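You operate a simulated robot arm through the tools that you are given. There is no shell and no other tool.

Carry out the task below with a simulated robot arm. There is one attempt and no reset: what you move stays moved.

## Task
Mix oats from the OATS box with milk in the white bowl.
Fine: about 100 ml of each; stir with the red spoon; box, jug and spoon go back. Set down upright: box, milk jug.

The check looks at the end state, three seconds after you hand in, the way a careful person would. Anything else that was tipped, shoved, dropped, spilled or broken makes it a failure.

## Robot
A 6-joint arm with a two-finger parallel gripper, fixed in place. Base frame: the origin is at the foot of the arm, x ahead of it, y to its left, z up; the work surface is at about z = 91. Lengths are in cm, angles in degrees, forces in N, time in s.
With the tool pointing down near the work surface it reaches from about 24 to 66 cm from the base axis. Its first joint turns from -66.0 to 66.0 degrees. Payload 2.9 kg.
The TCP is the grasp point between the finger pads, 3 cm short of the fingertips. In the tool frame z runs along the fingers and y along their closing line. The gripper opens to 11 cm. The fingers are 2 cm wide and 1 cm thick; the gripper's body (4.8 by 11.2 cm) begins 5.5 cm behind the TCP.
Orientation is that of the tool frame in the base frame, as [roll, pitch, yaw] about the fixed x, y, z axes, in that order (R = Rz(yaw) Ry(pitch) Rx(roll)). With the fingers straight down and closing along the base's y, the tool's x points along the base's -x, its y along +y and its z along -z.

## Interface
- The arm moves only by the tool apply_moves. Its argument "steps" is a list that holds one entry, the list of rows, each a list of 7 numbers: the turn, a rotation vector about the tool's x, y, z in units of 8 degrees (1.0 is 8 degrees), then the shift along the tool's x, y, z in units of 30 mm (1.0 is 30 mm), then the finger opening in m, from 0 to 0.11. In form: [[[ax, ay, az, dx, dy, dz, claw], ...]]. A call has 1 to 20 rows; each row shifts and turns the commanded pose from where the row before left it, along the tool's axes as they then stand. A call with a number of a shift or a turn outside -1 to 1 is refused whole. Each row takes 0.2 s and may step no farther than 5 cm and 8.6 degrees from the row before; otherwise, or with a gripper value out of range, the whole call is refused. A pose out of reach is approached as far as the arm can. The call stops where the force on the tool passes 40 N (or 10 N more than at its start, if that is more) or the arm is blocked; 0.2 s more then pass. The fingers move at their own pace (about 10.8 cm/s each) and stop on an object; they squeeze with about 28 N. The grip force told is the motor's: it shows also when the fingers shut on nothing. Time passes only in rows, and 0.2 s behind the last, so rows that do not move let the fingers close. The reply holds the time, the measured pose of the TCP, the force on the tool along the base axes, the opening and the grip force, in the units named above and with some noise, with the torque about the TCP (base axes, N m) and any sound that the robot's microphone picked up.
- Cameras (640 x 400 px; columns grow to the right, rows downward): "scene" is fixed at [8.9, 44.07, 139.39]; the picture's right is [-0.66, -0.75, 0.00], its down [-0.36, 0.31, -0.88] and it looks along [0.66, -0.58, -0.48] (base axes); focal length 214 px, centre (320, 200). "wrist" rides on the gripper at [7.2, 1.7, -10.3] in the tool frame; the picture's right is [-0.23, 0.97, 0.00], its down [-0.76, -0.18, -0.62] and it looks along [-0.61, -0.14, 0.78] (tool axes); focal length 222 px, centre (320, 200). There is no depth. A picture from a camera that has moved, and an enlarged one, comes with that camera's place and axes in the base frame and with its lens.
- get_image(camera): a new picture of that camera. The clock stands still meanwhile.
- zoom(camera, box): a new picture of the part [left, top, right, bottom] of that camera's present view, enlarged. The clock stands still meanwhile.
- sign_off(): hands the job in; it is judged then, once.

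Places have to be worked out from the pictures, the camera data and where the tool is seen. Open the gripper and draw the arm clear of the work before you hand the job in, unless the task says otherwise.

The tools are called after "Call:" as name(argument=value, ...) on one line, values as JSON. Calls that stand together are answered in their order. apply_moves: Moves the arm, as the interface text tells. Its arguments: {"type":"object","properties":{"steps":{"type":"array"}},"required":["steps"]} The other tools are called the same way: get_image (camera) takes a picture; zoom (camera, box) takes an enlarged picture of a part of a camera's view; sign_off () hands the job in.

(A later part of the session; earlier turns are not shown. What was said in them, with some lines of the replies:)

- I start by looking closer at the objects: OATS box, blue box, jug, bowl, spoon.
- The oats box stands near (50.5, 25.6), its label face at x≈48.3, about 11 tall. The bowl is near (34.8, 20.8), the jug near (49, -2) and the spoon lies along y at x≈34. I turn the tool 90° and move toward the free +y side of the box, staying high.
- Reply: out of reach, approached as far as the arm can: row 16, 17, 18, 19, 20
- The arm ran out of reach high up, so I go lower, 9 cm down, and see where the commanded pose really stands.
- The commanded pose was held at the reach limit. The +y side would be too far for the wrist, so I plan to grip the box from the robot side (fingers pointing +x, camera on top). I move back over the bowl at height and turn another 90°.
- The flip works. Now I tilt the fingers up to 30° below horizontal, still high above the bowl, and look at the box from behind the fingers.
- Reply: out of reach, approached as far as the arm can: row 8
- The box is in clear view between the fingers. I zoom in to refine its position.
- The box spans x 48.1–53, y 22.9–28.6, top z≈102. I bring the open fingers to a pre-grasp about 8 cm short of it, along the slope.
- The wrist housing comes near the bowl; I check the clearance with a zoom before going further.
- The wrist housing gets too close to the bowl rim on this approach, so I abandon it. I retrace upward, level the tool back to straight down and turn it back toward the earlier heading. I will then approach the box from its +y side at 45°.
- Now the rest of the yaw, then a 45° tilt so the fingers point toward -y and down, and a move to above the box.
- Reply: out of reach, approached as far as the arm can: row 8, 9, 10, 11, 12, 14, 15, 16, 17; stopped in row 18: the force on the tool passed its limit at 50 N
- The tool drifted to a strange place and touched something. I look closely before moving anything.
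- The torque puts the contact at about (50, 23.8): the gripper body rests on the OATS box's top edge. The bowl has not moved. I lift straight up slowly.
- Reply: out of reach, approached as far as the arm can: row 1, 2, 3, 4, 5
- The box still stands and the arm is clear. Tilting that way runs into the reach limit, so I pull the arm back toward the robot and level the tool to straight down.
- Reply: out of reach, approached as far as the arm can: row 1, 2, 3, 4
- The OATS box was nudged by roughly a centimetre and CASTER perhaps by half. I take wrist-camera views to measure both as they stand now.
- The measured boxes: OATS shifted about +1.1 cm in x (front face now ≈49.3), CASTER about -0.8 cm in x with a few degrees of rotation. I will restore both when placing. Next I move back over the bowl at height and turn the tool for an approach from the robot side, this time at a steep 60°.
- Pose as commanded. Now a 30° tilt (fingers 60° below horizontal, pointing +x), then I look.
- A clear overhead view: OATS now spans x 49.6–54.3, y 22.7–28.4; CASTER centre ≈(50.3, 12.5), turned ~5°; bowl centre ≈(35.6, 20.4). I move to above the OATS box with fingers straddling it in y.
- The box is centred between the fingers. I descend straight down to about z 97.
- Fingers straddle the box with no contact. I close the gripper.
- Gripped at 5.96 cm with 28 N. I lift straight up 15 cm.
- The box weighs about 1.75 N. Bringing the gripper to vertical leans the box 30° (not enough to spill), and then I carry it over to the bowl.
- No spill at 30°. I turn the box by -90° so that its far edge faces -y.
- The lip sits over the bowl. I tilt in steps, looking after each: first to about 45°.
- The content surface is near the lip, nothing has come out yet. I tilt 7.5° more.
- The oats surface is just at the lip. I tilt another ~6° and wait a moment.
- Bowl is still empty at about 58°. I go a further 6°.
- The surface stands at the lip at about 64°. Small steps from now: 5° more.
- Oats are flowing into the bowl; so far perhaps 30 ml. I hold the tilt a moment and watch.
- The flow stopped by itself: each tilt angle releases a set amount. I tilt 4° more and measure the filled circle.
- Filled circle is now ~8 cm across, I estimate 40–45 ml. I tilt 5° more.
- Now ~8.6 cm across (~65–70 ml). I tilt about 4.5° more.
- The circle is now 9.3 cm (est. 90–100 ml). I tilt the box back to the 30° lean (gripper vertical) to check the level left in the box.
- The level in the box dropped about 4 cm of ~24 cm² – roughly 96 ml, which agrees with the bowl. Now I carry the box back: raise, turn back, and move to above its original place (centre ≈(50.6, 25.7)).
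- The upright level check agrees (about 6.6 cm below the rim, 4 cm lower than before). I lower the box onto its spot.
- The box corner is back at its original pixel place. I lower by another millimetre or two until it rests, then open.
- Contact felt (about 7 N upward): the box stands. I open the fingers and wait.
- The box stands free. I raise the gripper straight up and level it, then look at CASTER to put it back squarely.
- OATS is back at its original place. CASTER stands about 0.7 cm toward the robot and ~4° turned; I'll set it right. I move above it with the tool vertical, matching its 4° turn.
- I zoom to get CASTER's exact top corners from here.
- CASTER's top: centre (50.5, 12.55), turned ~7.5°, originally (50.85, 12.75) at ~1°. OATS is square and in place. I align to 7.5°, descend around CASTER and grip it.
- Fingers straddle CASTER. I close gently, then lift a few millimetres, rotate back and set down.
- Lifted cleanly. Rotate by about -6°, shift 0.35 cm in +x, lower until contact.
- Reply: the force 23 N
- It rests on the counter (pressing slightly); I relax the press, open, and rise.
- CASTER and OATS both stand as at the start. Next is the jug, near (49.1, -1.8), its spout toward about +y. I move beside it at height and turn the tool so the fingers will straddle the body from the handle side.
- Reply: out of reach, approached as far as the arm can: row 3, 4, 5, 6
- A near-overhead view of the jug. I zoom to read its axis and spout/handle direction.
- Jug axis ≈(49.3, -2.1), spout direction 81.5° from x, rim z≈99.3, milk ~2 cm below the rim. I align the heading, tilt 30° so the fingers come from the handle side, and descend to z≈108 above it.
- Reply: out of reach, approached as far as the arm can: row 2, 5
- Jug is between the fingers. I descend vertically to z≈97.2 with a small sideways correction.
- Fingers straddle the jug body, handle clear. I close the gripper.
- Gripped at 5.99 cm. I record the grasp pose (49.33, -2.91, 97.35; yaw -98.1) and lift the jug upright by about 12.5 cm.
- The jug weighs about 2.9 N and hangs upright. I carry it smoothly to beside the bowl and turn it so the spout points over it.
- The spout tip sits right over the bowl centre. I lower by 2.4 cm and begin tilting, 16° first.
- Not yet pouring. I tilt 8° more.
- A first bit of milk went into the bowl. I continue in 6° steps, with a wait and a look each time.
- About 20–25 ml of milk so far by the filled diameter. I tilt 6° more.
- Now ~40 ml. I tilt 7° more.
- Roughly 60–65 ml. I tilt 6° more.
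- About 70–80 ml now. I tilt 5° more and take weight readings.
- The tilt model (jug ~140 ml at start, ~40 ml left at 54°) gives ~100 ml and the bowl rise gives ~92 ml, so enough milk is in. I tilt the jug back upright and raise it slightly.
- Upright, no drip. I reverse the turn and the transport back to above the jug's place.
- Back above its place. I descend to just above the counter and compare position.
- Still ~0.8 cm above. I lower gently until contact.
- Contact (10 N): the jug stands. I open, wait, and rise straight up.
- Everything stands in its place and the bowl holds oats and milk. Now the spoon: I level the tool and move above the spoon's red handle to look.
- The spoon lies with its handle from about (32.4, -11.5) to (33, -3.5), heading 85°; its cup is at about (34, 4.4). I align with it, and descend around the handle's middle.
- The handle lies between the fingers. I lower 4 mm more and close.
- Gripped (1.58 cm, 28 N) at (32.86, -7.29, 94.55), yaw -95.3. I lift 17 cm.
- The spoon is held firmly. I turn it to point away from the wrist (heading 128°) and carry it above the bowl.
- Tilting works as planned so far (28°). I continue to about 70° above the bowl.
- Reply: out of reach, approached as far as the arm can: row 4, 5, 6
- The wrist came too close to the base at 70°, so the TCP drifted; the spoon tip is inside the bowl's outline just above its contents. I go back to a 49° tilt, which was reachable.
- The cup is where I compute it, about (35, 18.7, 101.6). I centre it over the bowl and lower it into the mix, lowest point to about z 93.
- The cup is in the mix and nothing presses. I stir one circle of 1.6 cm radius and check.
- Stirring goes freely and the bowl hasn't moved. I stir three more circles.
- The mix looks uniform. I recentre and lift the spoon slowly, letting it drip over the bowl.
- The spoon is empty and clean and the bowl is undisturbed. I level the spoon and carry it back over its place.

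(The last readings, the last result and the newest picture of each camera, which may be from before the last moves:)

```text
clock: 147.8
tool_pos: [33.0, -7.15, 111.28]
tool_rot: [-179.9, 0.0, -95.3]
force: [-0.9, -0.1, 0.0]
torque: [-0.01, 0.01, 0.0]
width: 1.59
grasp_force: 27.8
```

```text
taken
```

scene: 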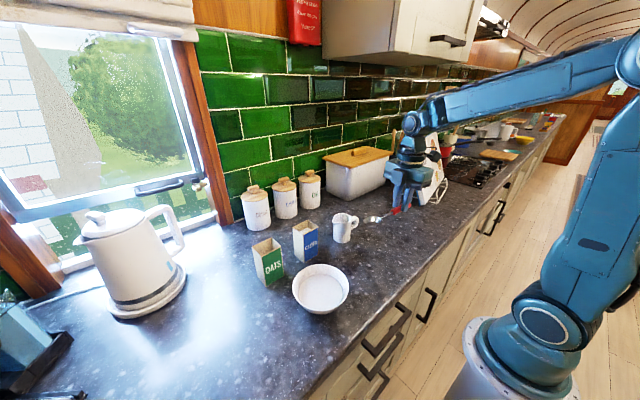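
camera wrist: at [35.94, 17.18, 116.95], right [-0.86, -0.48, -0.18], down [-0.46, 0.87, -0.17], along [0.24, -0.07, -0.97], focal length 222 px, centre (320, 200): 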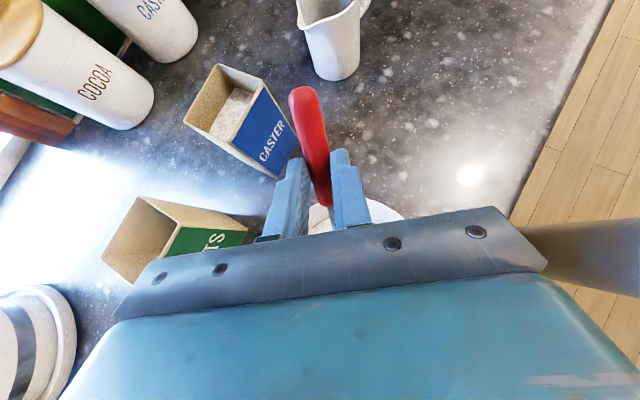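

Back above its place. I lower the spoon with a tiny lateral correction.

Call:
apply_moves(steps=[[[0, 0, 0, 0.04, 0.045, 0.5, 0.0], [0, 0, 0, 0, 0, 0.9, 0.0], [0, 0, 0, 0, 0, 0.9, 0.0], [0, 0, 0, 0, 0, 0.9, 0.0], [0, 0, 0, 0, 0, 0.9, 0.0], [0, 0, 0, 0, 0, 0.8, 0.0], [0, 0, 0, 0, 0, 0.4, 0.0], [0, 0, 0, 0, 0, 0.18, 0.0], [0, 0, 0, 0, 0, 0, 0.0], [0, 0, 0, 0, 0, 0, 0.0]]])

Call:
zoom(camera="scene", box=[340, 200, 440, 290])

```text
clock: 150.0
tool_pos: [32.81, -7.32, 94.88]
tool_rot: [-179.9, 0.1, -95.1]
force: [0.0, 0.1, -0.5]
torque: [-0.03, -0.01, 0.0]
width: 1.61
grasp_force: 27.9
```

```text
4.44 times, centred on (390, 245) of scene
camera zoom: at [8.9, 44.07, 139.38], right [-0.66, -0.75, 0.0], down [-0.36, 0.31, -0.88], along [0.66, -0.58, -0.48], focal length 953 px, centre (9, 0)
```

zoom: 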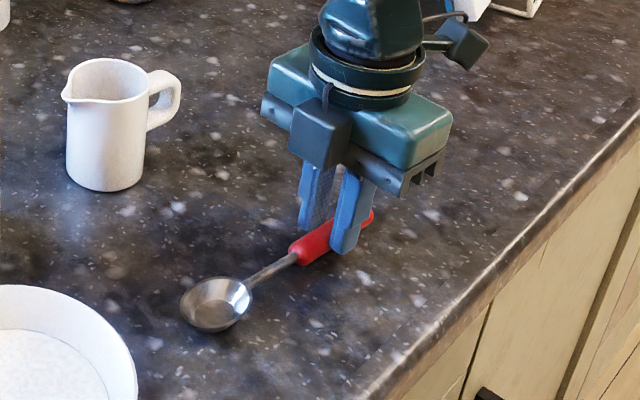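

Three millimetres to go. I lower until contact.

Call:
apply_moves(steps=[[[0, 0, 0, 0, 0, 0.07, 0.0], [0, 0, 0, 0, 0, 0.03, 0.0], [0, 0, 0, 0, 0, 0, 0.0]]])

Call:
apply_moves(steps=[[[0, 0, 0, 0, 0, 0.02, 0.0], [0, 0, 0, 0, 0, 0, 0.0]]])

```text
clock: 150.8
tool_pos: [32.77, -7.4, 94.6]
tool_rot: [-179.8, 0.1, -95.3]
force: [-1.3, 1.7, 6.4]
torque: [-0.2, 0.14, -0.06]
width: 1.58
grasp_force: 28.1
```

```text
clock: 151.4
tool_pos: [32.92, -7.42, 94.58]
tool_rot: [-179.7, 0.1, -95.1]
force: [-7.3, -1.8, 23.8]
torque: [0.17, 0.19, 0.04]
width: 1.63
grasp_force: 28.3
```

It touches the counter. I ease the pressure, open, and rise straight up.

Call:
apply_moves(steps=[[[0, 0, 0, 0, 0, -0.025, 0.0], [0, 0, 0, 0, 0, 0, 0.02], [0, 0, 0, 0, 0, 0, 0.04], [0, 0, 0, 0, 0, 0, 0.07], [0, 0, 0, 0, 0, 0, 0.07], [0, 0, 0, 0, 0, -0.4, 0.07], [0, 0, 0, 0, 0, -0.9, 0.07], [0, 0, 0, 0, 0, -0.9, 0.07], [0, 0, 0, 0, 0, -0.9, 0.07], [0, 0, 0, 0, 0, -0.9, 0.11], [0, 0, 0, 0, 0, -0.9, 0.11], [0, 0, 0, 0, 0, -0.9, 0.11], [0, 0, 0, 0, 0, 0, 0.11]]])

Call:
get_image(camera="scene")

Call:
zoom(camera="scene", box=[220, 160, 420, 325])

Call:
get_image(camera="wrist")

```text
clock: 154.2
tool_pos: [32.64, -7.42, 112.06]
tool_rot: [-179.8, 0.1, -95.2]
force: [0.4, -0.4, -0.2]
torque: [0.01, -0.01, 0.01]
width: 11.0
grasp_force: 0.0
```

```text
taken
```

scene: 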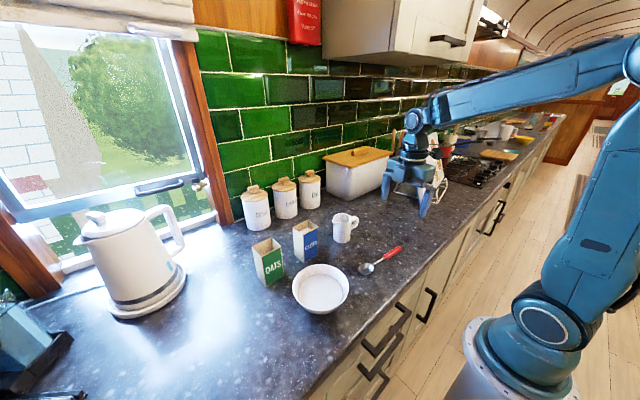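

```text
2.42 times, centred on (320, 242) of scene
camera zoom: at [8.9, 44.07, 139.38], right [-0.66, -0.75, 0.0], down [-0.36, 0.31, -0.88], along [0.66, -0.58, -0.48], focal length 520 px, centre (320, 97)
```

zoom: 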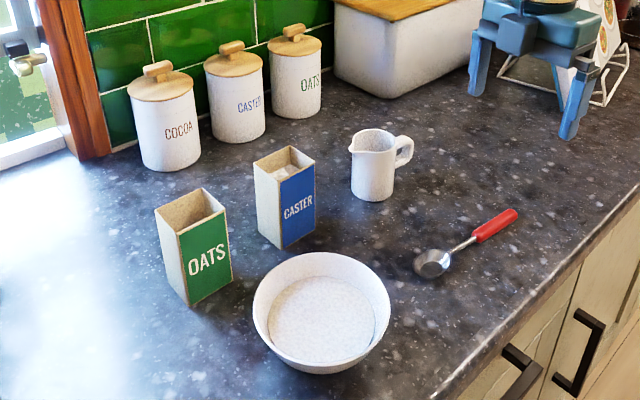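

```text
taken
camera wrist: at [30.22, -14.39, 122.31], right [-0.95, 0.31, 0.0], down [0.24, 0.74, 0.63], along [0.2, 0.59, -0.78], focal length 222 px, centre (320, 200)
```

wrist: 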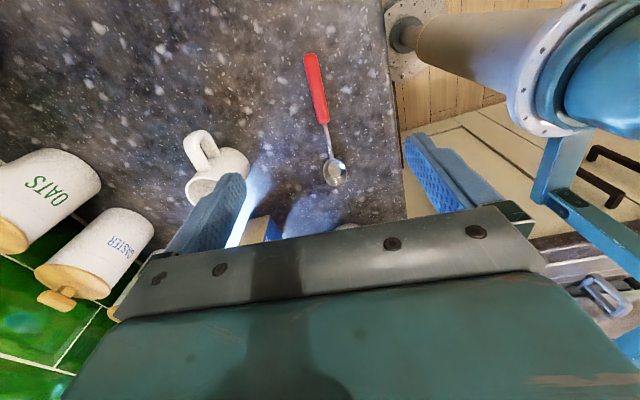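

Everything is back at its starting pixels, the bowl holds the mix, and no spills are visible. I raise the arm further clear and take a last close look.

Call:
apply_moves(steps=[[[0, 0, 0, 0, 0, -0.9, 0.11], [0, 0, 0, 0, 0, -0.9, 0.11], [0, 0, 0, 0, 0, -0.9, 0.11], [0, 0, 0, 0, 0, -0.9, 0.11], [0, 0, 0, 0, 0, 0, 0.11]]])

Call:
zoom(camera="scene", box=[230, 200, 410, 320])

```text
clock: 155.4
tool_pos: [32.66, -7.32, 122.83]
tool_rot: [-179.8, 0.1, -95.2]
force: [0.5, 0.1, -0.1]
torque: [0.03, 0.04, 0.01]
width: 11.01
grasp_force: 0.0
```

```text
3.33 times, centred on (320, 260) of scene
camera zoom: at [8.9, 44.07, 139.39], right [-0.66, -0.75, 0.0], down [-0.36, 0.31, -0.88], along [0.66, -0.58, -0.48], focal length 715 px, centre (320, 0)
```

zoom: 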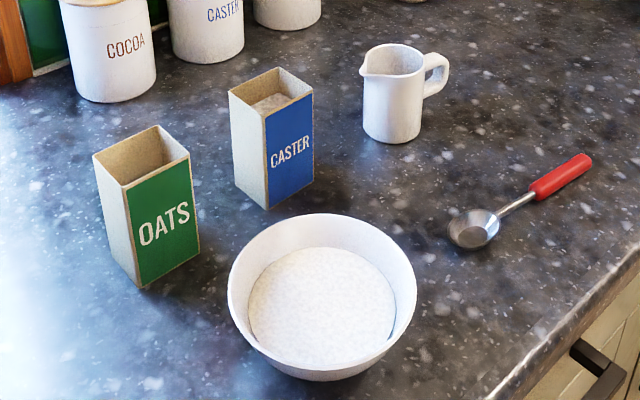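

The mix is in the bowl, the box and jug stand upright in place, the spoon is back, the counter is clean and the gripper is open and clear. I hand in.

Call:
sign_off()

```text
The job is handed in.
```

The oats and milk are mixed in the white bowl and stirred with the red spoon. The OATS box and milk jug stand upright, the spoon is back, and all three are within a few millimetres of where they started. I have handed the job in; no result has come back.

- **Amounts:** I estimate 95 ml of oats and 92–100 ml of milk. Both figures come from camera views of the levels and tilt angles. The weight readings were too noisy to confirm them, and for the milk they suggested less.
- **Stirring:** Four circles with the spoon, after which the mix looked uniform.
- **Accidental contact:** On an early approach the gripper pressed on the top of the OATS box and shifted it about 1.4 cm. The CASTER box was also moved about half a centimetre and turned about 6°. I put both back where they had been, and nothing tipped over.
- **Spills:** None visible on the counter in the last picture.
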